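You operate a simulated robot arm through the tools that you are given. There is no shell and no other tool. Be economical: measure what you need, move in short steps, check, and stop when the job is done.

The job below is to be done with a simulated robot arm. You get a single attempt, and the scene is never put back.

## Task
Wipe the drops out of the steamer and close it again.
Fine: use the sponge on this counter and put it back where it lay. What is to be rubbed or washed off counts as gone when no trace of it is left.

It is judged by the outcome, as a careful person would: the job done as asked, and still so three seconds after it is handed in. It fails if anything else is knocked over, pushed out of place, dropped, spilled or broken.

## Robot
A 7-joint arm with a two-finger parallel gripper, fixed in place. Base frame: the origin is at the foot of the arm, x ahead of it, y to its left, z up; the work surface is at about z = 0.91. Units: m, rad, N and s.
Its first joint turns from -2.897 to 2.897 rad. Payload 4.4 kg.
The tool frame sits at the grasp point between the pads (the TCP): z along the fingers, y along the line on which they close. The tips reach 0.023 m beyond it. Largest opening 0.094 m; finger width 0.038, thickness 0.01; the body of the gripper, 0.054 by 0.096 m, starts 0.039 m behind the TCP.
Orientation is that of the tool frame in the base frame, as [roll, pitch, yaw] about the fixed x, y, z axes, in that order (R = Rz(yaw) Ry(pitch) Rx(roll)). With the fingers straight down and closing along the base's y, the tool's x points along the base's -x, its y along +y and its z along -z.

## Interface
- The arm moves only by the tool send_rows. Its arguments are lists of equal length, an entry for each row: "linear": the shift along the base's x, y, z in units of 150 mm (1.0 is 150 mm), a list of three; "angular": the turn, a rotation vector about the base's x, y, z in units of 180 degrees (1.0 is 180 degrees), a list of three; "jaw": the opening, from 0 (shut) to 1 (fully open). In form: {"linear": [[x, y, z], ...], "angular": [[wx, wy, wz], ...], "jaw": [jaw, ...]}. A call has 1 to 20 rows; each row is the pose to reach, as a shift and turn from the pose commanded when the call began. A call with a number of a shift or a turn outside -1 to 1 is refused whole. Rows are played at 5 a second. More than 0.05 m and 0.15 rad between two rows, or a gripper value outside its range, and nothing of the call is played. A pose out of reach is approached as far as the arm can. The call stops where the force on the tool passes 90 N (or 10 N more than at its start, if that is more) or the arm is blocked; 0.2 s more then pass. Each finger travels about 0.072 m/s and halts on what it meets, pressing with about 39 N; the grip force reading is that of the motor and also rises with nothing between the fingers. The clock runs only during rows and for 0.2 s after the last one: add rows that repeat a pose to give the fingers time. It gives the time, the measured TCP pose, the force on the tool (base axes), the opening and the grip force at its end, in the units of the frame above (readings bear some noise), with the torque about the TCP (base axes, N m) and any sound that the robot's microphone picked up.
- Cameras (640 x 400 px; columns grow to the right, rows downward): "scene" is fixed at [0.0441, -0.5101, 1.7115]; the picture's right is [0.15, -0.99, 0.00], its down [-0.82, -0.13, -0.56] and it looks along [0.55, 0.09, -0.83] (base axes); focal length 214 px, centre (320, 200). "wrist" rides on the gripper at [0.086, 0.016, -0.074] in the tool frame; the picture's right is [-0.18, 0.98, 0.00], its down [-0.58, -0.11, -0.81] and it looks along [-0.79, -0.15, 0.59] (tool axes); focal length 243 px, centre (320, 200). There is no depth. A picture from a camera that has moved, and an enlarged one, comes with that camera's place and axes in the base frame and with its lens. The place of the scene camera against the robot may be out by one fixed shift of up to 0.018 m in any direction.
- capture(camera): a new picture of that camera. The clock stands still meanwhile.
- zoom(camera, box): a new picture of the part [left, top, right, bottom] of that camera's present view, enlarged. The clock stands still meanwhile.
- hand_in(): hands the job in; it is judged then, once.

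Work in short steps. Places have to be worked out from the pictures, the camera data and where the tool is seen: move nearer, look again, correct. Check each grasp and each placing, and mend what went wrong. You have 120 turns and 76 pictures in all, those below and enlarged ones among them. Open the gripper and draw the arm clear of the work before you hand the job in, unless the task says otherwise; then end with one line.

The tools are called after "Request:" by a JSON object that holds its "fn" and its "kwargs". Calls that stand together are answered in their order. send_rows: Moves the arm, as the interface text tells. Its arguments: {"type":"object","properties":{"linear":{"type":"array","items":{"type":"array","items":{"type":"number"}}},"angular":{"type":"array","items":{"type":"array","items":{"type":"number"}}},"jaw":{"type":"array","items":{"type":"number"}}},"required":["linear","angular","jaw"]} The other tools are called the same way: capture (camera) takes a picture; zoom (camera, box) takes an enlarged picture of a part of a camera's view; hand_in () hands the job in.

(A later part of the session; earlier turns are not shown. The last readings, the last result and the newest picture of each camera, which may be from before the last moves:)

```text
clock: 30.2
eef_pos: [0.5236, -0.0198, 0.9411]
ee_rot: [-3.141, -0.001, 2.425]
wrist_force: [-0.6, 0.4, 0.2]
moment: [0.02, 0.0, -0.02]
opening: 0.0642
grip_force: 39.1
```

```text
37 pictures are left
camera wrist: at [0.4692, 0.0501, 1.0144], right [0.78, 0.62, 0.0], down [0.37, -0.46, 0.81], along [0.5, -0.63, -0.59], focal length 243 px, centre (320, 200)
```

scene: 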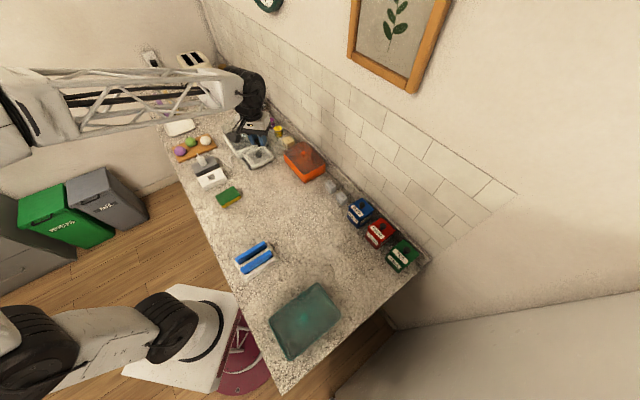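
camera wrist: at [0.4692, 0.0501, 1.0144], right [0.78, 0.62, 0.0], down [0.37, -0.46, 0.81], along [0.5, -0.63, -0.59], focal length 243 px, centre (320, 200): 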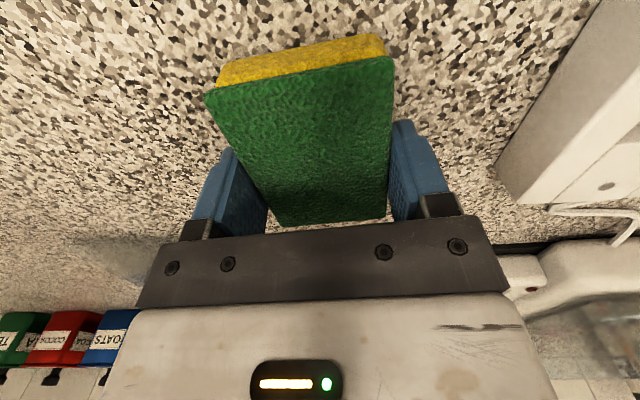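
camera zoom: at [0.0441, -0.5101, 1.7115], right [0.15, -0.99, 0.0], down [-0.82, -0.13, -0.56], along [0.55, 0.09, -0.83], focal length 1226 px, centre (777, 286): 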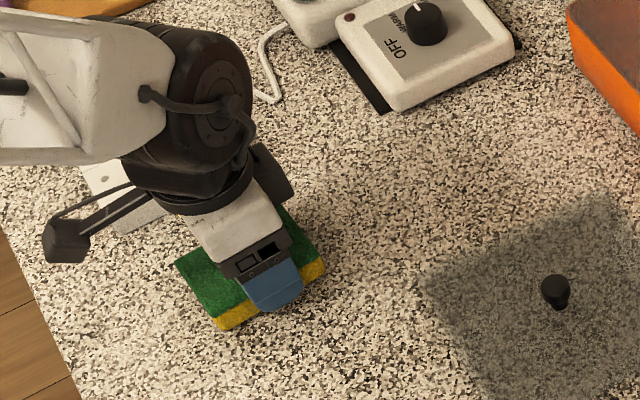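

The sponge is held (64 mm, aligned). I note its home: TCP (0.5235, -0.019, 0.941), yaw 2.424. I lift it to a point from which the wrist camera sees the steamer beside it.

Request:
{"fn": "send_rows", "kwargs": {"linear": [[0, 0, 0.2], [0, 0, 0.5], [0, 0, 0.8], [0.2, -0.1, 1.0], [0.4, -0.2, 1.0], [0.615, -0.28, 1.0], [0.615, -0.28, 1.0]], "angular": [[0, 0, 0], [0, 0, 0], [0, 0, 0], [0, 0, 0], [0, 0, 0], [0, 0, 0], [0, 0, 0]], "jaw": [0.55, 0.55, 0.55, 0.55, 0.55, 0.55, 0.55]}}

Request:
{"fn": "send_rows", "kwargs": {"linear": [[0, 0, 0.3], [0, 0, 0.55], [0, 0, 0.55]], "angular": [[0, 0, 0], [0, 0, 0], [0, 0, 0]], "jaw": [0.55, 0.55, 0.55]}}

Request:
{"fn": "capture", "kwargs": {"camera": "wrist"}}

Request:
{"fn": "zoom", "kwargs": {"camera": "wrist", "box": [430, 20, 630, 180]}}

```text
clock: 31.8
eef_pos: [0.6161, -0.0601, 1.0906]
ee_rot: [3.141, 0.002, 2.425]
wrist_force: [-0.7, 0.7, 0.3]
moment: [-0.03, 0.0, -0.04]
opening: 0.064
grip_force: 39.1
```

```text
clock: 32.6
eef_pos: [0.6169, -0.0604, 1.1732]
ee_rot: [3.141, 0.002, 2.425]
wrist_force: [-0.2, 0.4, 0.0]
moment: [0.01, -0.01, 0.01]
opening: 0.0641
grip_force: 39.3
```

```text
36 pictures are left
camera wrist: at [0.5621, 0.0084, 1.2465], right [0.78, 0.62, 0.0], down [0.37, -0.46, 0.81], along [0.5, -0.63, -0.59], focal length 243 px, centre (320, 200)
```

wrist: 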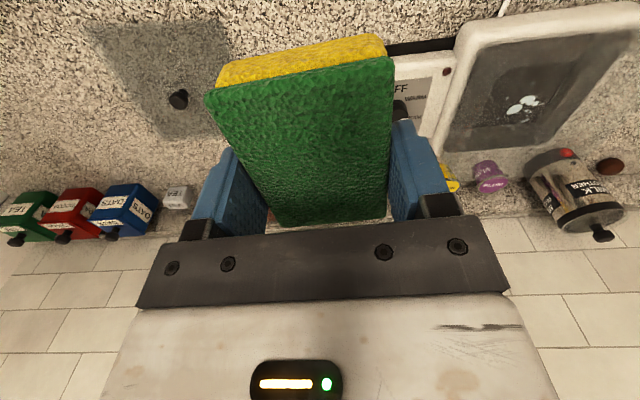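

```text
2.50 times, centred on (530, 100) of wrist
camera zoom: at [0.5621, 0.0084, 1.2465], right [0.78, 0.62, 0.0], down [0.37, -0.46, 0.81], along [0.5, -0.63, -0.59], focal length 606 px, centre (-205, 450)
```

zoom: 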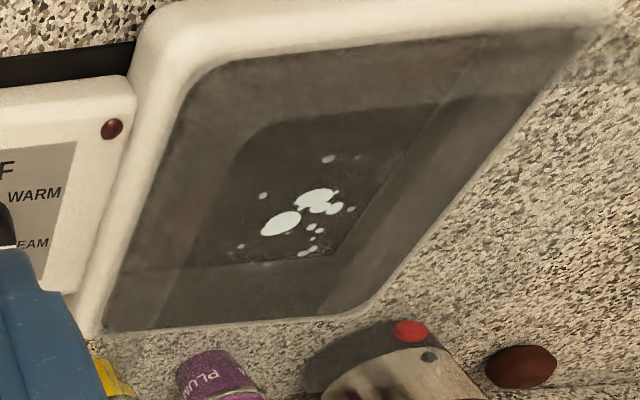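

From this view the chamber is centred near (0.884, 0.026), its axes at about ±45°, with the drops around (0.91, 0.03). I carry the sponge above the chamber's middle.

Request:
{"fn": "send_rows", "kwargs": {"linear": [[0.3, 0.1, 0], [0.6, 0.2, 0], [0.9, 0.29, 0], [0.9, 0.29, 0]], "angular": [[0, 0, 0], [0, 0, 0], [0, 0, 0], [0, 0, 0]], "jaw": [0.55, 0.55, 0.55, 0.55]}}

Request:
{"fn": "send_rows", "kwargs": {"linear": [[0.3, 0.1, 0], [0.6, 0.2, 0], [0.88, 0.285, 0], [0.88, 0.285, -0.3], [0.88, 0.285, -0.53], [0.88, 0.285, -0.53]], "angular": [[0, 0, 0], [0, 0, 0], [0, 0, 0], [0, 0, 0], [0, 0, 0], [0, 0, 0]], "jaw": [0.55, 0.55, 0.55, 0.55, 0.55, 0.55]}}

Request:
{"fn": "capture", "kwargs": {"camera": "wrist"}}

Request:
{"fn": "zoom", "kwargs": {"camera": "scene", "box": [210, 90, 290, 150]}}

```text
clock: 33.6
eef_pos: [0.7518, -0.0166, 1.1719]
ee_rot: [3.14, -0.001, 2.424]
wrist_force: [0.7, 0.0, 0.6]
moment: [-0.03, -0.01, 0.01]
opening: 0.0637
grip_force: 39.0
```

```text
clock: 35.0
eef_pos: [0.8823, 0.0254, 1.0915]
ee_rot: [-3.141, 0.001, 2.425]
wrist_force: [-0.3, -0.5, -0.2]
moment: [-0.02, -0.01, 0.02]
opening: 0.0642
grip_force: 39.3
```

```text
34 pictures are left
camera wrist: at [0.8282, 0.093, 1.1654], right [0.78, 0.62, 0.0], down [0.37, -0.46, 0.81], along [0.5, -0.63, -0.59], focal length 243 px, centre (320, 200)
```

wrist: 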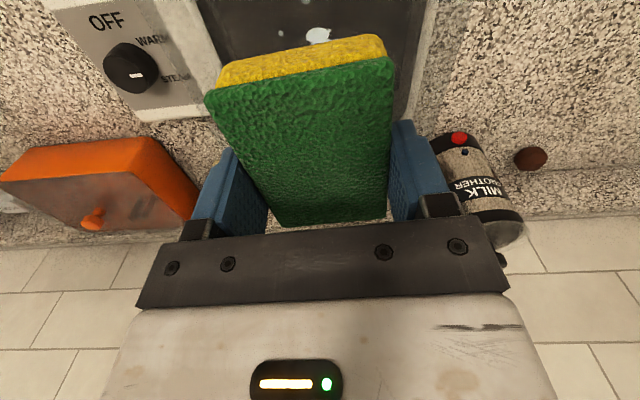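

```text
6.67 times, centred on (250, 120) of scene
camera zoom: at [0.0441, -0.5101, 1.7115], right [0.15, -0.99, 0.0], down [-0.82, -0.13, -0.56], along [0.55, 0.09, -0.83], focal length 1430 px, centre (787, 733)
```

zoom: 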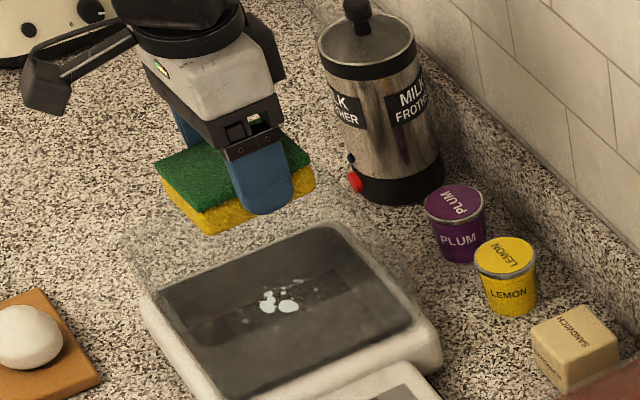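

Centring in the chamber looks right (rim edges about ±84 mm either side). I lower the sponge into it, checking force.

Request:
{"fn": "send_rows", "kwargs": {"linear": [[0, 0, -0.15], [0, 0, -0.3], [0, 0, -0.45], [0, 0, -0.6], [0, 0, -0.6]], "angular": [[0, 0, 0], [0, 0, 0], [0, 0, 0], [0, 0, 0], [0, 0, 0]], "jaw": [0.55, 0.55, 0.55, 0.55, 0.55]}}

Request:
{"fn": "zoom", "kwargs": {"camera": "scene", "box": [210, 90, 290, 150]}}

```text
clock: 36.2
eef_pos: [0.8828, 0.0251, 1.0033]
ee_rot: [3.141, -0.001, 2.424]
wrist_force: [0.1, -0.6, -0.8]
moment: [-0.02, 0.01, 0.0]
opening: 0.0642
grip_force: 39.2
```

```text
6.67 times, centred on (250, 120) of scene
camera zoom: at [0.0441, -0.5101, 1.7115], right [0.15, -0.99, 0.0], down [-0.82, -0.13, -0.56], along [0.55, 0.09, -0.83], focal length 1430 px, centre (787, 733)
```

zoom: 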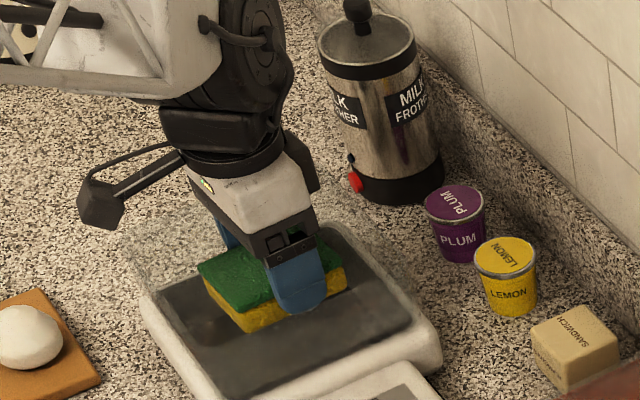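

Clear so far. I lower further slowly until the sponge touches the floor.

Request:
{"fn": "send_rows", "kwargs": {"linear": [[0, 0, -0.04], [0, 0, -0.08], [0, 0, -0.12], [0, 0, -0.16], [0, 0, -0.16]], "angular": [[0, 0, 0], [0, 0, 0], [0, 0, 0], [0, 0, 0], [0, 0, 0]], "jaw": [0.55, 0.55, 0.55, 0.55, 0.55]}}

Request:
{"fn": "send_rows", "kwargs": {"linear": [[0, 0, -0.015], [0, 0, -0.03], [0, 0, -0.045], [0, 0, -0.045]], "angular": [[0, 0, 0], [0, 0, 0], [0, 0, 0], [0, 0, 0]], "jaw": [0.55, 0.55, 0.55, 0.55]}}

```text
clock: 37.3
eef_pos: [0.8855, 0.0254, 0.9881]
ee_rot: [3.135, 0.006, 2.425]
wrist_force: [1.1, -0.5, 11.2]
moment: [0.04, 0.39, 0.05]
opening: 0.0641
grip_force: 39.0
stopped in row 5: the force on the tool passed its limit (the readings are from after the stop); the commanded pose is now the measured one
```

```text
clock: 38.0
eef_pos: [0.8869, 0.0251, 0.9894]
ee_rot: [3.131, 0.01, 2.423]
wrist_force: [0.6, -0.2, 11.1]
moment: [0.03, 0.59, 0.02]
opening: 0.0638
grip_force: 39.0
stopped in row 3: the force on the tool passed its limit (the readings are from after the stop); the commanded pose is now the measured one
```

The sponge met something at a bottom height of about 0.957, which a re-triangulation of the drops (z about 0.96) agrees is the floor. The moment says the contact is towards the near corner; I rise a little and look.

Request:
{"fn": "send_rows", "kwargs": {"linear": [[0, 0, 0.1], [0, 0, 0.3], [0, 0, 0.6], [0, 0, 0.6]], "angular": [[0, 0, 0], [0, 0, 0], [0, 0, 0], [0, 0, 0]], "jaw": [0.55, 0.55, 0.55, 0.55]}}

Request:
{"fn": "zoom", "kwargs": {"camera": "scene", "box": [210, 90, 290, 150]}}

Request:
{"fn": "capture", "kwargs": {"camera": "wrist"}}

```text
clock: 39.0
eef_pos: [0.8861, 0.0251, 1.0785]
ee_rot: [3.132, 0.011, 2.425]
wrist_force: [-0.1, -0.3, -0.9]
moment: [-0.02, 0.03, 0.0]
opening: 0.064
grip_force: 39.8
```

```text
6.67 times, centred on (250, 120) of scene
camera zoom: at [0.0441, -0.5101, 1.7115], right [0.15, -0.99, 0.0], down [-0.82, -0.13, -0.56], along [0.55, 0.09, -0.83], focal length 1430 px, centre (787, 733)
```

zoom: 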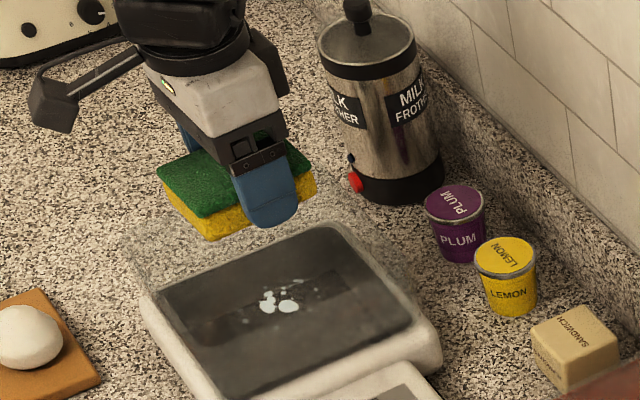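

```text
30 pictures are left
camera wrist: at [0.8296, 0.0943, 1.152], right [0.78, 0.62, 0.01], down [0.35, -0.46, 0.81], along [0.51, -0.63, -0.58], focal length 243 px, centre (320, 200)
```

wrist: 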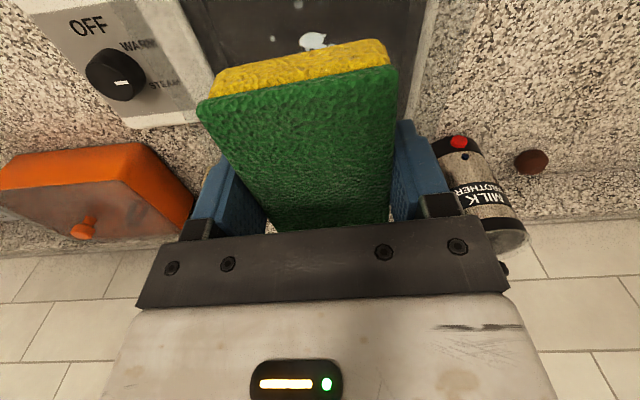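

The sponge tipped slightly in the grip and the contact was at its near corner, so the chamber may have a recess. I step aside to look into it from close by.

Request:
{"fn": "send_rows", "kwargs": {"linear": [[-0.2, -0.1, 0.1], [-0.45, -0.2, 0.15], [-0.7, -0.33, 0.15], [-0.95, -0.45, 0.15], [-0.95, -0.45, 0.15]], "angular": [[0, 0, 0], [0, 0, 0], [0, 0, 0], [0, 0, 0], [0, 0, 0]], "jaw": [0.55, 0.55, 0.55, 0.55, 0.55]}}

Request:
{"fn": "capture", "kwargs": {"camera": "wrist"}}

Request:
{"fn": "zoom", "kwargs": {"camera": "wrist", "box": [420, 0, 640, 160]}}

Request:
{"fn": "zoom", "kwargs": {"camera": "scene", "box": [222, 108, 270, 144]}}

```text
clock: 40.2
eef_pos: [0.7429, -0.0442, 1.0976]
ee_rot: [3.132, 0.009, 2.426]
wrist_force: [-0.2, -0.3, 0.5]
moment: [0.0, -0.03, 0.01]
opening: 0.0641
grip_force: 39.0
```

```text
29 pictures are left
camera wrist: at [0.6874, 0.0251, 1.1711], right [0.78, 0.62, 0.01], down [0.35, -0.46, 0.81], along [0.51, -0.63, -0.58], focal length 243 px, centre (320, 200)
```

wrist: 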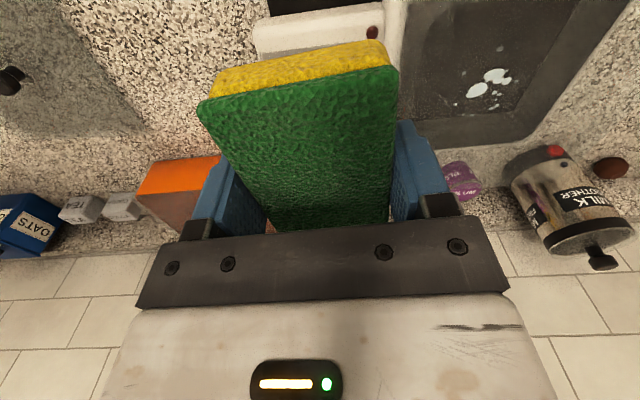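

```text
2.50 times, centred on (530, 80) of wrist
camera zoom: at [0.6874, 0.0251, 1.1711], right [0.78, 0.62, 0.01], down [0.35, -0.46, 0.81], along [0.51, -0.63, -0.58], focal length 606 px, centre (-205, 500)
```

zoom: 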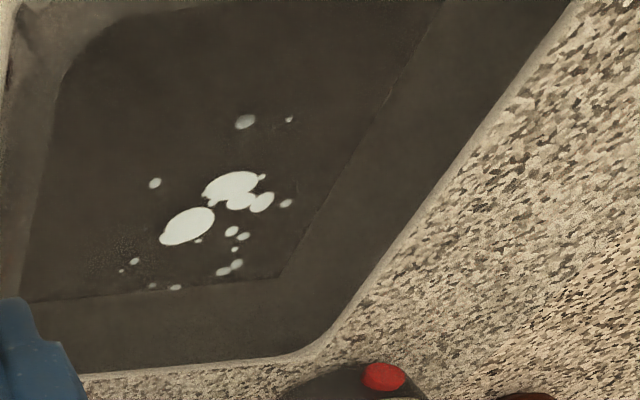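

```text
11.11 times, centred on (246, 126) of scene
camera zoom: at [0.0441, -0.5101, 1.7115], right [0.15, -0.99, 0.0], down [-0.82, -0.13, -0.56], along [0.55, 0.09, -0.83], focal length 2383 px, centre (1142, 1022)
```

zoom: 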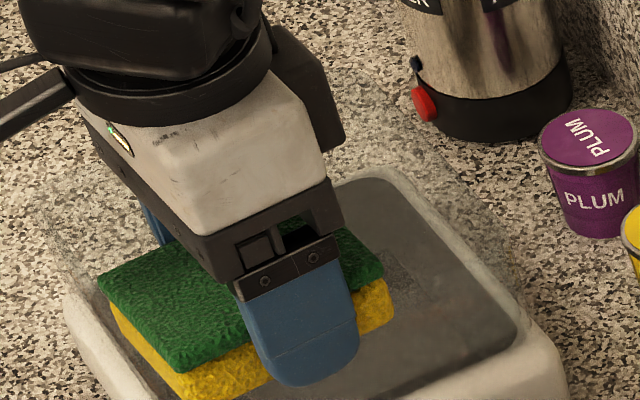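

The walls are a tapered glass bowl: its floor (z about 0.95) is only about 75 × 90 mm, so the flat 91 mm sponge jams on a slope. I'll set the sponge back at its home spot and regrip it near one end with the hand tilted, so its free end hangs down. First I go back over the home spot.

Request:
{"fn": "send_rows", "kwargs": {"linear": [[-0.3, 0.03, 0], [-0.6, 0.07, 0], [-0.9, 0.1, 0], [-0.98, 0.11, 0], [-0.98, 0.11, 0]], "angular": [[0, 0.0041, 0], [0, 0.0041, 0], [0, 0.0041, 0], [0, 0.0041, 0], [0, 0.0041, 0]], "jaw": [0.55, 0.55, 0.55, 0.55, 0.55]}}

Request:
{"fn": "send_rows", "kwargs": {"linear": [[-0.25, 0.03, -0.1], [-0.483, 0.055, -0.3], [-0.483, 0.055, -0.6], [-0.483, 0.055, -0.85], [-0.483, 0.055, -0.95], [-0.483, 0.055, -0.95]], "angular": [[0, 0, 0], [0, 0, 0], [0, 0, 0], [0, 0, 0], [0, 0, 0], [0, 0, 0]], "jaw": [0.55, 0.55, 0.55, 0.55, 0.55, 0.55]}}

Request:
{"fn": "zoom", "kwargs": {"camera": "scene", "box": [200, 150, 280, 220]}}

```text
clock: 41.5
eef_pos: [0.5958, -0.0252, 1.0982]
ee_rot: [3.141, -0.001, 2.425]
wrist_force: [0.1, 0.3, -0.5]
moment: [-0.03, 0.0, 0.01]
opening: 0.0644
grip_force: 38.9
```

```text
clock: 42.9
eef_pos: [0.5246, -0.0179, 0.9572]
ee_rot: [3.139, 0.001, 2.425]
wrist_force: [-0.5, 0.3, 0.6]
moment: [0.01, -0.01, 0.06]
opening: 0.0641
grip_force: 39.3
```

```text
5.71 times, centred on (240, 185) of scene
camera zoom: at [0.0441, -0.5101, 1.7115], right [0.15, -0.99, 0.0], down [-0.82, -0.13, -0.56], along [0.55, 0.09, -0.83], focal length 1226 px, centre (777, 286)
```

zoom: 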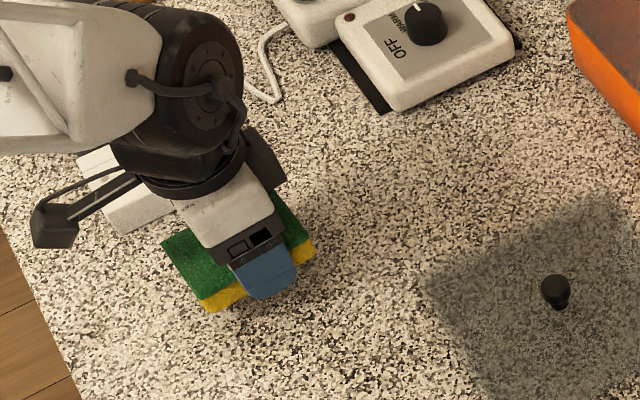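

I lower the sponge onto its home spot.

Request:
{"fn": "send_rows", "kwargs": {"linear": [[0, 0, -0.03], [0, 0, -0.06], [0, 0, -0.08], [0, 0, -0.08]], "angular": [[0, 0, 0], [0, 0, 0], [0, 0, 0], [0, 0, 0]], "jaw": [0.55, 0.55, 0.55, 0.55]}}

Request:
{"fn": "send_rows", "kwargs": {"linear": [[0, 0, -0.01], [0, 0, -0.02], [0, 0, -0.02]], "angular": [[0, 0, 0], [0, 0, 0], [0, 0, 0]], "jaw": [0.55, 0.55, 0.55]}}

```text
clock: 43.9
eef_pos: [0.5256, -0.0185, 0.9453]
ee_rot: [3.138, 0.003, 2.425]
wrist_force: [-0.1, -0.1, -0.1]
moment: [0.03, -0.01, 0.02]
opening: 0.0639
grip_force: 38.3
```

```text
clock: 44.6
eef_pos: [0.5248, -0.0168, 0.9432]
ee_rot: [3.141, 0.002, 2.424]
wrist_force: [-0.3, 0.7, -0.6]
moment: [0.0, -0.02, -0.02]
opening: 0.0641
grip_force: 39.5
```

Within 2 mm of the counter; I release and rise to look.

Request:
{"fn": "send_rows", "kwargs": {"linear": [[-0.005, -0.01, -0.01], [-0.005, -0.01, -0.01], [-0.005, -0.01, -0.01], [-0.005, -0.01, -0.01], [-0.005, -0.01, 0.2], [-0.005, -0.01, 0.5], [-0.005, -0.01, 0.8], [-0.005, -0.01, 0.8]], "angular": [[0, 0, 0], [0, 0, 0], [0, 0, 0], [0, 0, 0], [0, 0, 0], [0, 0, 0], [0, 0, 0], [0, 0, 0]], "jaw": [0.7, 0.85, 1, 1, 1, 1, 1, 1]}}

Request:
{"fn": "capture", "kwargs": {"camera": "wrist"}}

```text
clock: 46.5
eef_pos: [0.5275, -0.02, 1.0631]
ee_rot: [3.141, 0.002, 2.425]
wrist_force: [-0.1, 0.7, -0.4]
moment: [-0.02, 0.0, -0.03]
opening: 0.094
grip_force: 0.0
```

```text
25 pictures are left
camera wrist: at [0.4723, 0.0477, 1.1375], right [0.78, 0.62, 0.0], down [0.36, -0.46, 0.81], along [0.5, -0.63, -0.59], focal length 243 px, centre (320, 200)
```

wrist: 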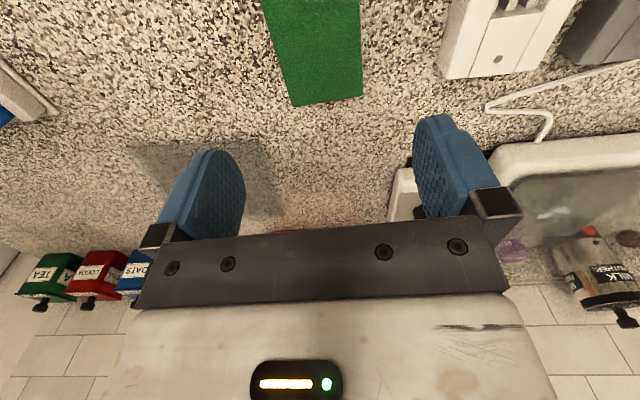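

The sponge is back where it was. Now I tilt the tool 45° about the closing axis in the air (camera upward) and shift towards the sponge's far end.

Request:
{"fn": "send_rows", "kwargs": {"linear": [[0, 0, 0.1], [0.03, -0.03, 0.2], [0.077, -0.093, 0.2], [0.077, -0.093, 0.2], [0.077, -0.093, 0.2], [0.077, -0.093, 0.2], [0.077, -0.093, 0.2]], "angular": [[0.0273, 0.0315, 0], [0.0547, 0.063, 0], [0.082, 0.0945, 0], [0.109, 0.126, 0], [0.137, 0.1575, 0], [0.164, 0.189, 0], [0.164, 0.189, 0]], "jaw": [1, 1, 1, 1, 1, 1, 1]}}

Request:
{"fn": "capture", "kwargs": {"camera": "scene"}}

Request:
{"fn": "capture", "kwargs": {"camera": "wrist"}}

```text
clock: 48.0
eef_pos: [0.5369, -0.0333, 1.0916]
ee_rot: [-3.14, -0.788, 2.421]
wrist_force: [0.9, 0.3, -0.1]
moment: [0.02, -0.01, 0.01]
opening: 0.0939
grip_force: 0.0
```

```text
24 pictures are left
```

scene: 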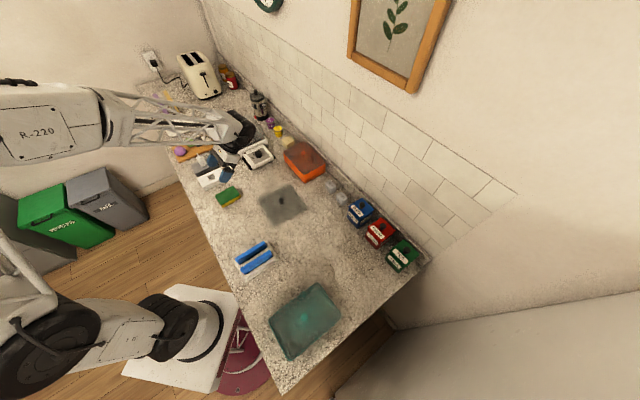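

```text
23 pictures are left
camera wrist: at [0.5404, -0.0164, 1.2054], right [0.74, 0.66, -0.13], down [0.67, -0.73, 0.16], along [0.01, -0.2, -0.98], focal length 243 px, centre (320, 200)
```

wrist: 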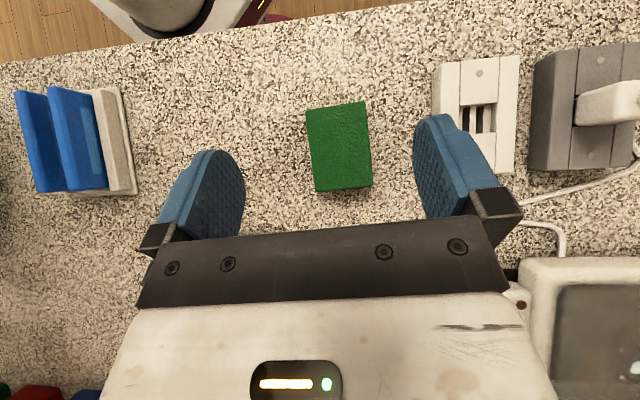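

The tilted pose is reached and the sponge lies squarely between the fingers. I descend towards it.

Request:
{"fn": "send_rows", "kwargs": {"linear": [[0, 0.01, -0.25], [0, 0.01, -0.5], [0, 0.01, -0.7], [0, 0.01, -0.85], [0, 0.01, -0.92], [0, 0.01, -0.92]], "angular": [[0, 0, 0], [0, 0, 0], [0, 0, 0], [0, 0, 0], [0, 0, 0], [0, 0, 0]], "jaw": [1, 1, 1, 1, 1, 1]}}

Request:
{"fn": "zoom", "kwargs": {"camera": "scene", "box": [200, 150, 280, 220]}}

Request:
{"fn": "capture", "kwargs": {"camera": "wrist"}}

```text
clock: 49.5
eef_pos: [0.5365, -0.0313, 0.9543]
ee_rot: [3.142, -0.786, 2.424]
wrist_force: [-0.4, -0.2, -0.4]
moment: [0.02, -0.03, -0.03]
opening: 0.0939
grip_force: 0.0
```

```text
5.71 times, centred on (240, 185) of scene
camera zoom: at [0.0441, -0.5101, 1.7115], right [0.15, -0.99, 0.0], down [-0.82, -0.13, -0.56], along [0.55, 0.09, -0.83], focal length 1226 px, centre (777, 286)
```

zoom: 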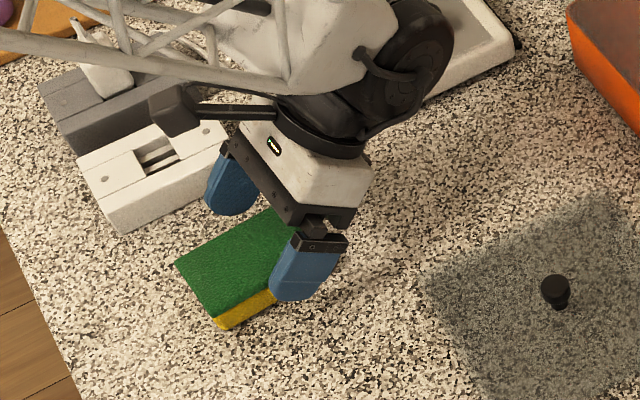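

```text
21 pictures are left
camera wrist: at [0.5406, -0.0137, 1.068], right [0.74, 0.66, -0.13], down [0.67, -0.73, 0.16], along [0.01, -0.21, -0.98], focal length 243 px, centre (320, 200)
```

wrist: 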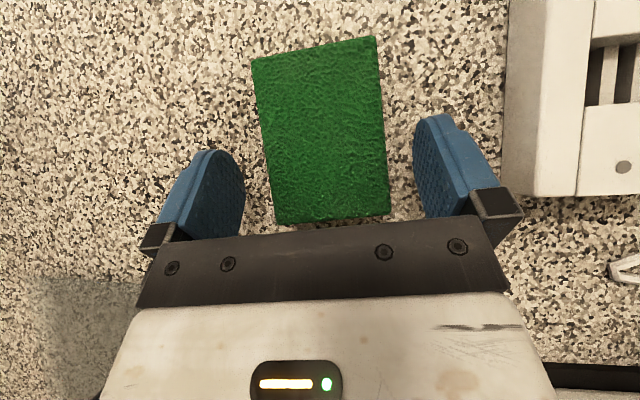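

Well placed. I descend the last centimetre and close.

Request:
{"fn": "send_rows", "kwargs": {"linear": [[0, 0, -0.04], [0, 0, -0.07], [0, 0, -0.07], [0, 0, -0.07], [0, 0, -0.07], [0, 0, -0.07], [0, 0, -0.07]], "angular": [[0, 0, 0], [0, 0, 0], [0, 0, 0], [0, 0, 0], [0, 0, 0], [0, 0, 0], [0, 0, 0]], "jaw": [1, 1, 0.85, 0.7, 0.55, 0.5, 0.5]}}

Request:
{"fn": "capture", "kwargs": {"camera": "wrist"}}

```text
clock: 51.0
eef_pos: [0.5364, -0.0299, 0.944]
ee_rot: [-3.141, -0.785, 2.424]
wrist_force: [0.0, -0.3, -0.4]
moment: [0.0, 0.0, 0.01]
opening: 0.064
grip_force: 39.1
```

```text
20 pictures are left
camera wrist: at [0.5402, -0.0136, 1.0572], right [0.74, 0.66, -0.13], down [0.67, -0.73, 0.16], along [0.01, -0.21, -0.98], focal length 243 px, centre (320, 200)
```

wrist: 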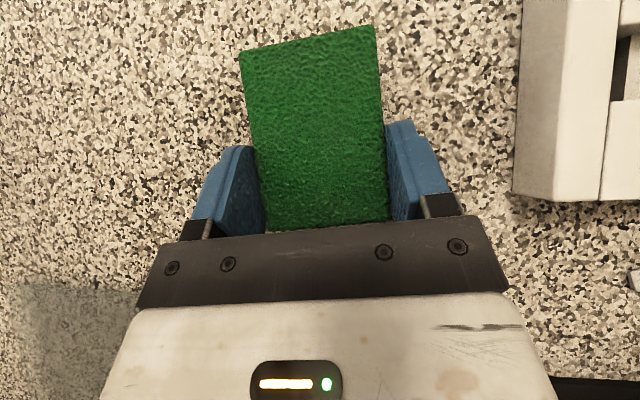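

Gripped near its end at 45°. I lift and bring the tool upright, so the free end hangs down.

Request:
{"fn": "send_rows", "kwargs": {"linear": [[0, 0, 0.25], [0, 0, 0.5], [0, 0, 0.75], [0, 0, 1], [0, 0, 1], [0, 0, 1], [0, 0, 1], [0, 0, 1], [0, 0, 1], [0, 0, 1]], "angular": [[0, 0, 0], [0, 0, 0], [0, 0, 0], [-0.0273, -0.0315, 0], [-0.0547, -0.063, 0], [-0.082, -0.0945, 0], [-0.109, -0.126, 0], [-0.137, -0.1575, 0], [-0.164, -0.189, 0], [-0.164, -0.189, 0]], "jaw": [0.5, 0.5, 0.5, 0.5, 0.5, 0.5, 0.5, 0.5, 0.5, 0.5]}}

Request:
{"fn": "send_rows", "kwargs": {"linear": [[0, 0, 0.3], [0.2, 0.05, 0.4], [0.5, 0.06, 0.4], [0.8, 0.09, 0.4], [0.98, 0.1, 0.4], [0.98, 0.1, 0.4]], "angular": [[0, 0, 0], [0, 0, 0], [0, 0, 0], [0, 0, 0], [0, 0, 0], [0, 0, 0]], "jaw": [0.5, 0.5, 0.5, 0.5, 0.5, 0.5]}}

Request:
{"fn": "zoom", "kwargs": {"camera": "scene", "box": [200, 80, 300, 160]}}

```text
clock: 53.2
eef_pos: [0.5358, -0.0307, 1.0948]
ee_rot: [3.139, 0.004, 2.424]
wrist_force: [0.4, -0.5, 0.4]
moment: [0.02, 0.05, 0.01]
opening: 0.0647
grip_force: 39.0
```

```text
clock: 54.6
eef_pos: [0.6828, -0.0158, 1.1547]
ee_rot: [3.14, 0.002, 2.425]
wrist_force: [1.1, 0.1, 0.0]
moment: [0.0, 0.0, 0.0]
opening: 0.0643
grip_force: 38.8
```

```text
5.00 times, centred on (250, 120) of scene
camera zoom: at [0.0441, -0.5101, 1.7115], right [0.15, -0.99, 0.0], down [-0.82, -0.13, -0.56], along [0.55, 0.09, -0.83], focal length 1072 px, centre (670, 600)
```

zoom: 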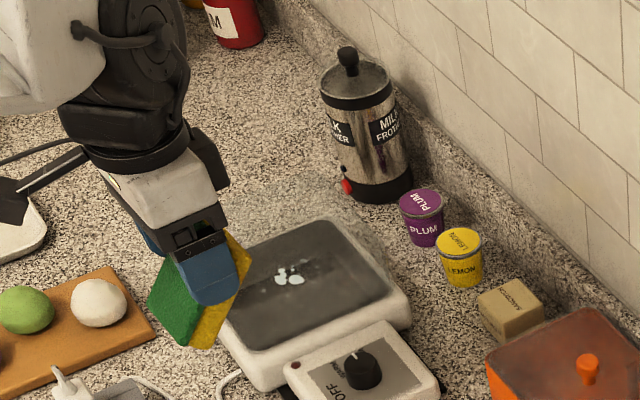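

The sponge hangs at 45° as planned. I move above the chamber so that its lower edge is over the floor centre (TCP about (0.902, 0.011)).

Request:
{"fn": "send_rows", "kwargs": {"linear": [[0.3, 0.04, 0], [0.6, 0.08, 0], [0.9, 0.11, 0], [0.98, 0.12, 0]], "angular": [[0, 0, 0], [0, 0, 0], [0, 0, 0], [0, 0, 0]], "jaw": [0.5, 0.5, 0.5, 0.5]}}

Request:
{"fn": "send_rows", "kwargs": {"linear": [[0.25, 0.03, 0], [0.48, 0.055, 0], [0.48, 0.055, -0.25], [0.48, 0.055, -0.5], [0.48, 0.055, -0.73], [0.48, 0.055, -0.73]], "angular": [[0, 0, 0], [0, 0, 0], [0, 0, 0], [0, 0, 0], [0, 0, 0], [0, 0, 0]], "jaw": [0.5, 0.5, 0.5, 0.5, 0.5, 0.5]}}

Request:
{"fn": "zoom", "kwargs": {"camera": "scene", "box": [210, 90, 290, 150]}}

Request:
{"fn": "capture", "kwargs": {"camera": "wrist"}}

```text
clock: 55.6
eef_pos: [0.8319, -0.0005, 1.1561]
ee_rot: [3.14, 0.001, 2.424]
wrist_force: [0.6, -0.1, 0.0]
moment: [0.02, -0.02, 0.0]
opening: 0.0642
grip_force: 39.0
```

```text
clock: 57.0
eef_pos: [0.9031, 0.0095, 1.0464]
ee_rot: [3.14, 0.0, 2.424]
wrist_force: [0.8, 0.2, -0.6]
moment: [0.0, 0.02, 0.01]
opening: 0.0645
grip_force: 38.8
```

```text
6.67 times, centred on (250, 120) of scene
camera zoom: at [0.0441, -0.5101, 1.7115], right [0.15, -0.99, 0.0], down [-0.82, -0.13, -0.56], along [0.55, 0.09, -0.83], focal length 1430 px, centre (787, 733)
```

zoom: 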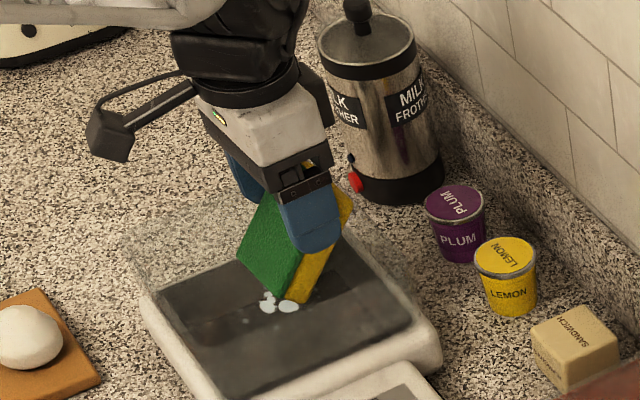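

```text
17 pictures are left
camera wrist: at [0.8481, 0.077, 1.1194], right [0.78, 0.62, 0.0], down [0.37, -0.46, 0.81], along [0.5, -0.63, -0.59], focal length 243 px, centre (320, 200)
```

wrist: 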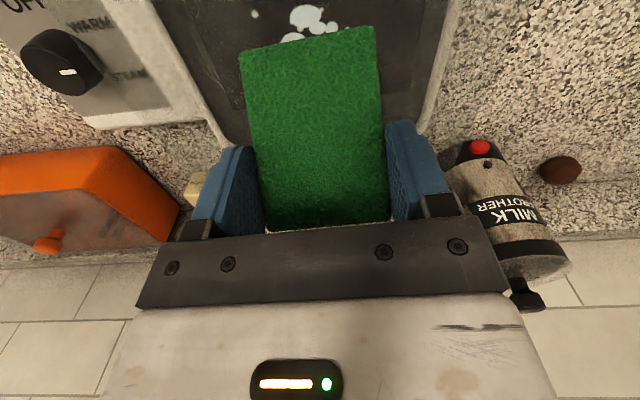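

The free edge hovers right at the drops. I lower slowly until contact.

Request:
{"fn": "send_rows", "kwargs": {"linear": [[0, 0, -0.04], [0, 0, -0.08], [0, 0, -0.1], [0, 0, -0.1]], "angular": [[0, 0, 0], [0, 0, 0], [0, 0, 0], [0, 0, 0]], "jaw": [0.5, 0.5, 0.5, 0.5]}}

Request:
{"fn": "send_rows", "kwargs": {"linear": [[0, 0, -0.01], [0, 0, -0.02], [0, 0, -0.03], [0, 0, -0.03]], "angular": [[0, 0, 0], [0, 0, 0], [0, 0, 0], [0, 0, 0]], "jaw": [0.5, 0.5, 0.5, 0.5]}}

```text
clock: 58.0
eef_pos: [0.9044, 0.0089, 1.0349]
ee_rot: [3.137, 0.004, 2.425]
wrist_force: [14.2, -9.3, 50.1]
moment: [-0.02, 0.13, 0.02]
opening: 0.0646
grip_force: 38.8
```

```text
clock: 59.0
eef_pos: [0.9012, 0.0108, 1.0239]
ee_rot: [-3.14, -0.001, 2.424]
wrist_force: [-0.1, 0.3, 0.0]
moment: [0.02, 0.06, -0.05]
opening: 0.0643
grip_force: 39.0
```

There was contact at 1.035 and then the force vanished at 1.024; the sponge may have pivoted. I look.

Request:
{"fn": "capture", "kwargs": {"camera": "wrist"}}

Request:
{"fn": "zoom", "kwargs": {"camera": "scene", "box": [210, 90, 290, 150]}}

```text
16 pictures are left
camera wrist: at [0.847, 0.0784, 1.0974], right [0.78, 0.62, 0.0], down [0.37, -0.46, 0.81], along [0.5, -0.63, -0.59], focal length 243 px, centre (320, 200)
```

wrist: 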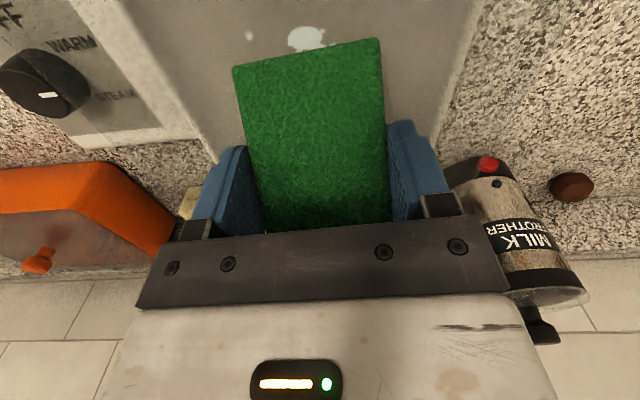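

```text
6.67 times, centred on (250, 120) of scene
camera zoom: at [0.0441, -0.5101, 1.7115], right [0.15, -0.99, 0.0], down [-0.82, -0.13, -0.56], along [0.55, 0.09, -0.83], focal length 1430 px, centre (787, 733)
```

zoom: 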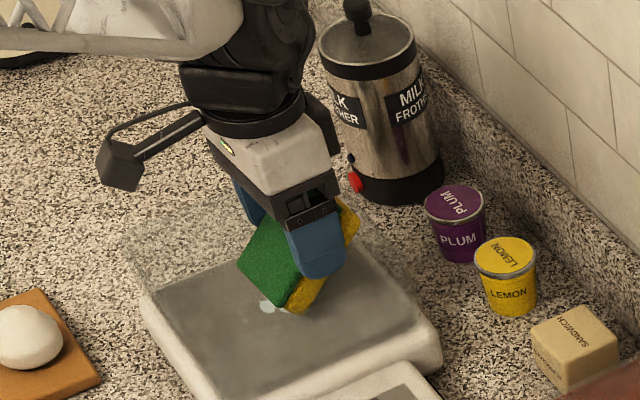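

The inside now looks lighter grey and some drops are gone. I lift the sponge a few centimetres and inspect closely.

Request:
{"fn": "send_rows", "kwargs": {"linear": [[0, 0, 0.2], [0, 0, 0.5], [0, 0, 0.5]], "angular": [[0, 0, 0], [0, 0, 0], [0, 0, 0]], "jaw": [0.5, 0.5, 0.5]}}

Request:
{"fn": "zoom", "kwargs": {"camera": "scene", "box": [222, 100, 270, 144]}}

Request:
{"fn": "zoom", "kwargs": {"camera": "wrist", "box": [130, 0, 490, 160]}}

```text
clock: 59.9
eef_pos: [0.9026, 0.0086, 1.101]
ee_rot: [3.14, 0.002, 2.425]
wrist_force: [-0.6, -0.8, -0.5]
moment: [0.04, 0.03, 0.02]
opening: 0.0644
grip_force: 39.0
```

```text
9.09 times, centred on (246, 122) of scene
camera zoom: at [0.0441, -0.5101, 1.7115], right [0.15, -0.99, 0.0], down [-0.82, -0.13, -0.56], along [0.55, 0.09, -0.83], focal length 1950 px, centre (993, 909)
```

zoom: 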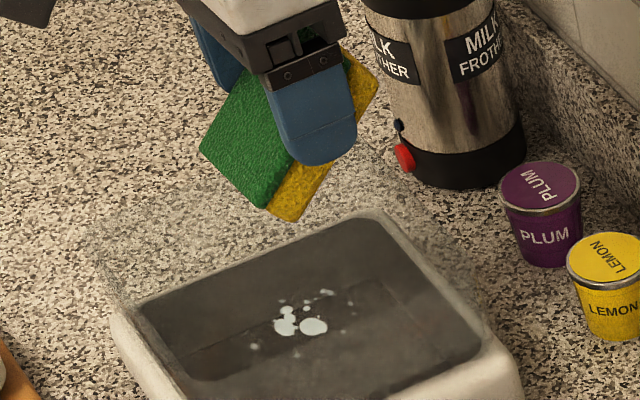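

```text
1.78 times, centred on (310, 80) of wrist
camera zoom: at [0.8473, 0.0767, 1.1753], right [0.78, 0.62, 0.0], down [0.37, -0.46, 0.81], along [0.5, -0.63, -0.59], focal length 431 px, centre (338, 413)
```

zoom: 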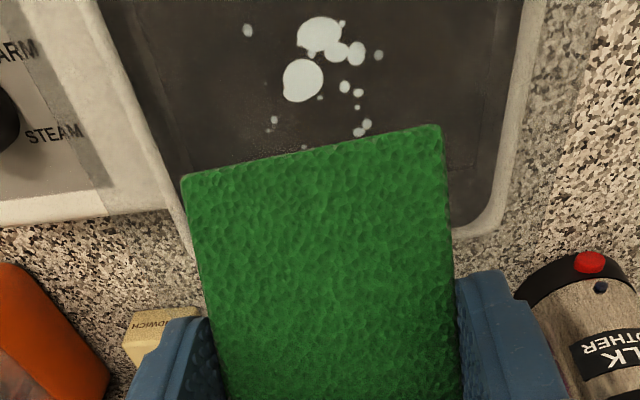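

The grey tint was only a lighting effect; the drops are unchanged, and the sponge slid up somewhat in the grip under the hard push. I go down again and look for light contact in small steps.

Request:
{"fn": "send_rows", "kwargs": {"linear": [[0, 0, -0.2], [0, 0, -0.4], [0, 0, -0.5], [0, 0, -0.5]], "angular": [[0, 0, 0], [0, 0, 0], [0, 0, 0], [0, 0, 0]], "jaw": [0.4, 0.4, 0.4, 0.4]}}

Request:
{"fn": "send_rows", "kwargs": {"linear": [[0, 0, -0.01], [0, 0, -0.02], [0, 0, -0.02]], "angular": [[0, 0, 0], [0, 0, 0], [0, 0, 0]], "jaw": [0.4, 0.4, 0.4]}}

Request:
{"fn": "send_rows", "kwargs": {"linear": [[0, 0, -0.01], [0, 0, -0.02], [0, 0, -0.02]], "angular": [[0, 0, 0], [0, 0, 0], [0, 0, 0]], "jaw": [0.4, 0.4, 0.4]}}

```text
clock: 60.9
eef_pos: [0.8996, 0.0087, 1.0257]
ee_rot: [3.14, 0.001, 2.425]
wrist_force: [0.1, -0.2, -0.2]
moment: [-0.01, 0.0, -0.03]
opening: 0.0644
grip_force: 39.1
```

```text
clock: 61.6
eef_pos: [0.9003, 0.0097, 1.0225]
ee_rot: [3.14, 0.003, 2.425]
wrist_force: [-1.3, -0.7, 5.5]
moment: [-0.02, 0.2, 0.0]
opening: 0.0644
grip_force: 39.0
```

```text
clock: 62.5
eef_pos: [0.9026, 0.0102, 1.0217]
ee_rot: [3.139, 0.005, 2.424]
wrist_force: [3.9, -5.3, 41.9]
moment: [0.31, 0.76, 0.07]
opening: 0.0646
grip_force: 39.0
```

Light contact found at TCP z about 1.0225, with the edge at the floor's middle. I back off 1 mm and make the first strokes along the chamber's axis.

Request:
{"fn": "send_rows", "kwargs": {"linear": [[0, 0, 0.01], [0.03, -0.026, 0.01], [0.06, -0.052, 0.01], [0.09, -0.078, 0.01], [0.06, -0.052, 0.01], [0.03, -0.026, 0.01], [0, 0, 0.01], [-0.03, 0.026, 0.01], [-0.06, 0.052, 0.01], [-0.09, 0.078, 0.01], [-0.06, 0.052, 0.01], [-0.03, 0.026, 0.01], [0, 0, 0.01], [0, 0, 0.01]], "angular": [[0, 0, 0], [0, 0, 0], [0, 0, 0], [0, 0, 0], [0, 0, 0], [0, 0, 0], [0, 0, 0], [0, 0, 0], [0, 0, 0], [0, 0, 0], [0, 0, 0], [0, 0, 0], [0, 0, 0], [0, 0, 0]], "jaw": [0.4, 0.4, 0.4, 0.4, 0.4, 0.4, 0.4, 0.4, 0.4, 0.4, 0.4, 0.4, 0.4, 0.4]}}

Request:
{"fn": "zoom", "kwargs": {"camera": "scene", "box": [222, 100, 270, 144]}}

```text
clock: 65.5
eef_pos: [0.902, 0.0103, 1.0195]
ee_rot: [-3.141, 0.001, 2.425]
wrist_force: [0.0, 1.1, -0.2]
moment: [0.05, -0.03, 0.0]
opening: 0.0643
grip_force: 39.1
```

```text
9.09 times, centred on (246, 122) of scene
camera zoom: at [0.0441, -0.5101, 1.7115], right [0.15, -0.99, 0.0], down [-0.82, -0.13, -0.56], along [0.55, 0.09, -0.83], focal length 1950 px, centre (993, 909)
```

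zoom: 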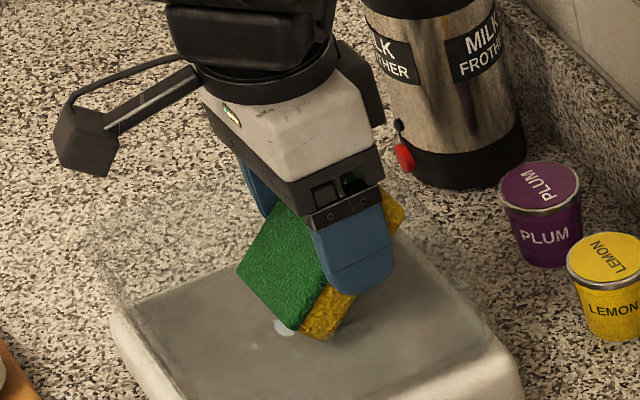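

Contact faded as the sponge pivots under the offset load. I lift, tilt the tool 25° so the wiping edge comes directly under the grip, and look at the result so far.

Request:
{"fn": "send_rows", "kwargs": {"linear": [[0, 0, 0.15], [0, 0, 0.35], [-0.06, 0.05, 0.5], [-0.12, 0.105, 0.5], [-0.12, 0.105, 0.5], [-0.12, 0.105, 0.5]], "angular": [[0, 0, 0], [-0.025, -0.029, 0], [-0.05, -0.058, 0], [-0.075, -0.087, 0], [-0.091, -0.105, 0], [-0.091, -0.105, 0]], "jaw": [0.4, 0.4, 0.4, 0.4, 0.4, 0.4]}}

Request:
{"fn": "zoom", "kwargs": {"camera": "scene", "box": [222, 100, 270, 144]}}

```text
clock: 66.8
eef_pos: [0.8835, 0.0253, 1.0964]
ee_rot: [3.14, 0.439, 2.424]
wrist_force: [-0.5, 0.2, -2.2]
moment: [0.04, 0.0, -0.03]
opening: 0.0643
grip_force: 39.0
```

```text
9.09 times, centred on (246, 122) of scene
camera zoom: at [0.0441, -0.5101, 1.7115], right [0.15, -0.99, 0.0], down [-0.82, -0.13, -0.56], along [0.55, 0.09, -0.83], focal length 1950 px, centre (993, 909)
```

zoom: 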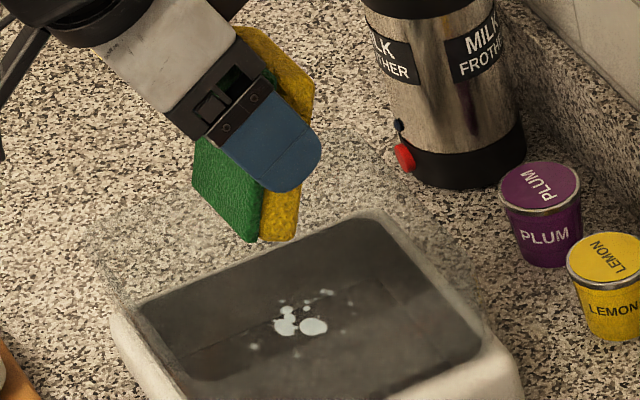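

The drops look unchanged, so the strokes were without real contact. With the edge now under the grip I search for contact again.

Request:
{"fn": "send_rows", "kwargs": {"linear": [[0, 0, -0.2], [0, 0, -0.36], [0, 0, -0.36]], "angular": [[0, 0, 0], [0, 0, 0], [0, 0, 0]], "jaw": [0.4, 0.4, 0.4]}}

Request:
{"fn": "send_rows", "kwargs": {"linear": [[0, 0, -0.013], [0, 0, -0.026], [0, 0, -0.026]], "angular": [[0, 0, 0], [0, 0, 0], [0, 0, 0]], "jaw": [0.4, 0.4, 0.4]}}

Request:
{"fn": "send_rows", "kwargs": {"linear": [[0, 0, -0.013], [0, 0, -0.02], [0, 0, -0.02]], "angular": [[0, 0, 0], [0, 0, 0], [0, 0, 0]], "jaw": [0.4, 0.4, 0.4]}}

```text
clock: 67.7
eef_pos: [0.8848, 0.0266, 1.0428]
ee_rot: [3.139, 0.437, 2.425]
wrist_force: [-1.0, -0.8, -0.6]
moment: [-0.03, 0.01, -0.01]
opening: 0.0643
grip_force: 39.1
```

```text
clock: 68.5
eef_pos: [0.8845, 0.0259, 1.0371]
ee_rot: [3.14, 0.437, 2.423]
wrist_force: [0.5, -0.2, 0.3]
moment: [0.01, 0.01, 0.02]
opening: 0.0645
grip_force: 38.9
```

```text
clock: 69.2
eef_pos: [0.8847, 0.026, 1.0338]
ee_rot: [3.14, 0.439, 2.424]
wrist_force: [-0.5, 0.6, 0.0]
moment: [-0.03, 0.01, 0.02]
opening: 0.0643
grip_force: 38.6
```

Not yet in contact; continuing down.

Request:
{"fn": "send_rows", "kwargs": {"linear": [[0, 0, -0.013], [0, 0, -0.02], [0, 0, -0.02]], "angular": [[0, 0, 0], [0, 0, 0], [0, 0, 0]], "jaw": [0.4, 0.4, 0.4]}}

Request:
{"fn": "send_rows", "kwargs": {"linear": [[0, 0, -0.013], [0, 0, -0.02], [0, 0, -0.02]], "angular": [[0, 0, 0], [0, 0, 0], [0, 0, 0]], "jaw": [0.4, 0.4, 0.4]}}

Request:
{"fn": "send_rows", "kwargs": {"linear": [[0, 0, -0.013], [0, 0, -0.02], [0, 0, -0.02]], "angular": [[0, 0, 0], [0, 0, 0], [0, 0, 0]], "jaw": [0.4, 0.4, 0.4]}}

```text
clock: 70.0
eef_pos: [0.884, 0.0269, 1.0317]
ee_rot: [3.14, 0.442, 2.423]
wrist_force: [0.3, 1.0, 0.2]
moment: [0.01, -0.01, -0.01]
opening: 0.0643
grip_force: 39.4
```

```text
clock: 70.8
eef_pos: [0.8835, 0.0263, 1.0293]
ee_rot: [3.141, 0.439, 2.424]
wrist_force: [0.1, -0.2, 0.5]
moment: [0.01, 0.03, 0.01]
opening: 0.0647
grip_force: 38.8
```

```text
clock: 71.7
eef_pos: [0.8842, 0.0256, 1.0272]
ee_rot: [3.136, 0.438, 2.425]
wrist_force: [-0.4, -0.1, 5.7]
moment: [0.17, -0.1, -0.01]
opening: 0.0645
grip_force: 39.4
```

Contact at 1.027. I press about 1.5 mm more and check.

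Request:
{"fn": "send_rows", "kwargs": {"linear": [[0, 0, -0.006], [0, 0, -0.012], [0, 0, -0.012]], "angular": [[0, 0, 0], [0, 0, 0], [0, 0, 0]], "jaw": [0.3, 0.3, 0.3]}}

```text
clock: 72.5
eef_pos: [0.8841, 0.0261, 1.0271]
ee_rot: [3.136, 0.439, 2.423]
wrist_force: [-0.8, -2.9, 31.5]
moment: [0.01, 0.06, -0.02]
opening: 0.0645
grip_force: 38.9
```

31 N, balanced under the grip. Now a short stroke along +u and back, checking the force.

Request:
{"fn": "send_rows", "kwargs": {"linear": [[0.02, -0.0175, 0], [0.04, -0.035, 0], [0.06, -0.0525, 0], [0.08, -0.07, 0], [0.1, -0.0875, 0], [0.12, -0.105, 0]], "angular": [[0, 0, 0], [0, 0, 0], [0, 0, 0], [0, 0, 0], [0, 0, 0], [0, 0, 0]], "jaw": [0.3, 0.3, 0.3, 0.3, 0.3, 0.3]}}

Request:
{"fn": "send_rows", "kwargs": {"linear": [[-0.03, 0.026, 0], [-0.06, 0.0525, 0], [-0.09, 0.079, 0], [-0.12, 0.105, 0]], "angular": [[0, 0, 0], [0, 0, 0], [0, 0, 0], [0, 0, 0]], "jaw": [0.3, 0.3, 0.3, 0.3]}}

Request:
{"fn": "zoom", "kwargs": {"camera": "scene", "box": [222, 100, 270, 144]}}

```text
clock: 73.8
eef_pos: [0.9019, 0.0096, 1.0241]
ee_rot: [3.141, 0.438, 2.425]
wrist_force: [-5.1, 6.6, 24.2]
moment: [0.55, 0.5, -0.04]
opening: 0.0641
grip_force: 39.2
```

```text
clock: 74.8
eef_pos: [0.8833, 0.0261, 1.0238]
ee_rot: [3.138, 0.437, 2.425]
wrist_force: [7.7, -6.3, 21.1]
moment: [-0.29, -0.22, 0.02]
opening: 0.0645
grip_force: 39.2
```

```text
9.09 times, centred on (246, 122) of scene
camera zoom: at [0.0441, -0.5101, 1.7115], right [0.15, -0.99, 0.0], down [-0.82, -0.13, -0.56], along [0.55, 0.09, -0.83], focal length 1950 px, centre (993, 909)
```

zoom: 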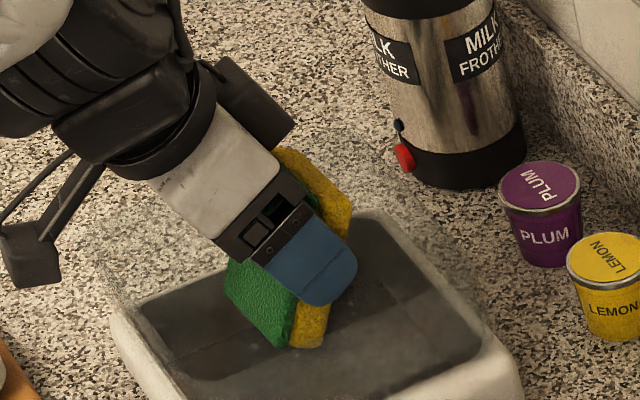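

Real rubbing now (friction about 9 N at 20 N press). I stroke on towards -u and back.

Request:
{"fn": "send_rows", "kwargs": {"linear": [[-0.03, 0.026, 0], [-0.06, 0.0525, 0], [-0.09, 0.079, 0], [-0.12, 0.105, 0], [-0.14, 0.122, 0]], "angular": [[0, 0, 0], [0, 0, 0], [0, 0, 0], [0, 0, 0], [0, 0, 0]], "jaw": [0.3, 0.3, 0.3, 0.3, 0.3]}}

Request:
{"fn": "send_rows", "kwargs": {"linear": [[0.03, -0.026, 0], [0.06, -0.0525, 0], [0.09, -0.079, 0], [0.12, -0.105, 0], [0.15, -0.131, 0], [0.18, -0.157, 0], [0.21, -0.184, 0], [0.24, -0.21, 0], [0.27, -0.236, 0]], "angular": [[0, 0, 0], [0, 0, 0], [0, 0, 0], [0, 0, 0], [0, 0, 0], [0, 0, 0], [0, 0, 0], [0, 0, 0], [0, 0, 0]], "jaw": [0.3, 0.3, 0.3, 0.3, 0.3, 0.3, 0.3, 0.3, 0.3]}}

```text
clock: 76.0
eef_pos: [0.8634, 0.0442, 1.0238]
ee_rot: [3.138, 0.438, 2.423]
wrist_force: [6.6, -4.6, 21.9]
moment: [-0.2, -0.16, 0.03]
opening: 0.0646
grip_force: 38.8
```

```text
clock: 78.0
eef_pos: [0.9019, 0.0102, 1.0234]
ee_rot: [3.139, 0.438, 2.425]
wrist_force: [-3.2, 4.1, 12.1]
moment: [0.31, 0.36, 0.01]
opening: 0.0644
grip_force: 38.6
```

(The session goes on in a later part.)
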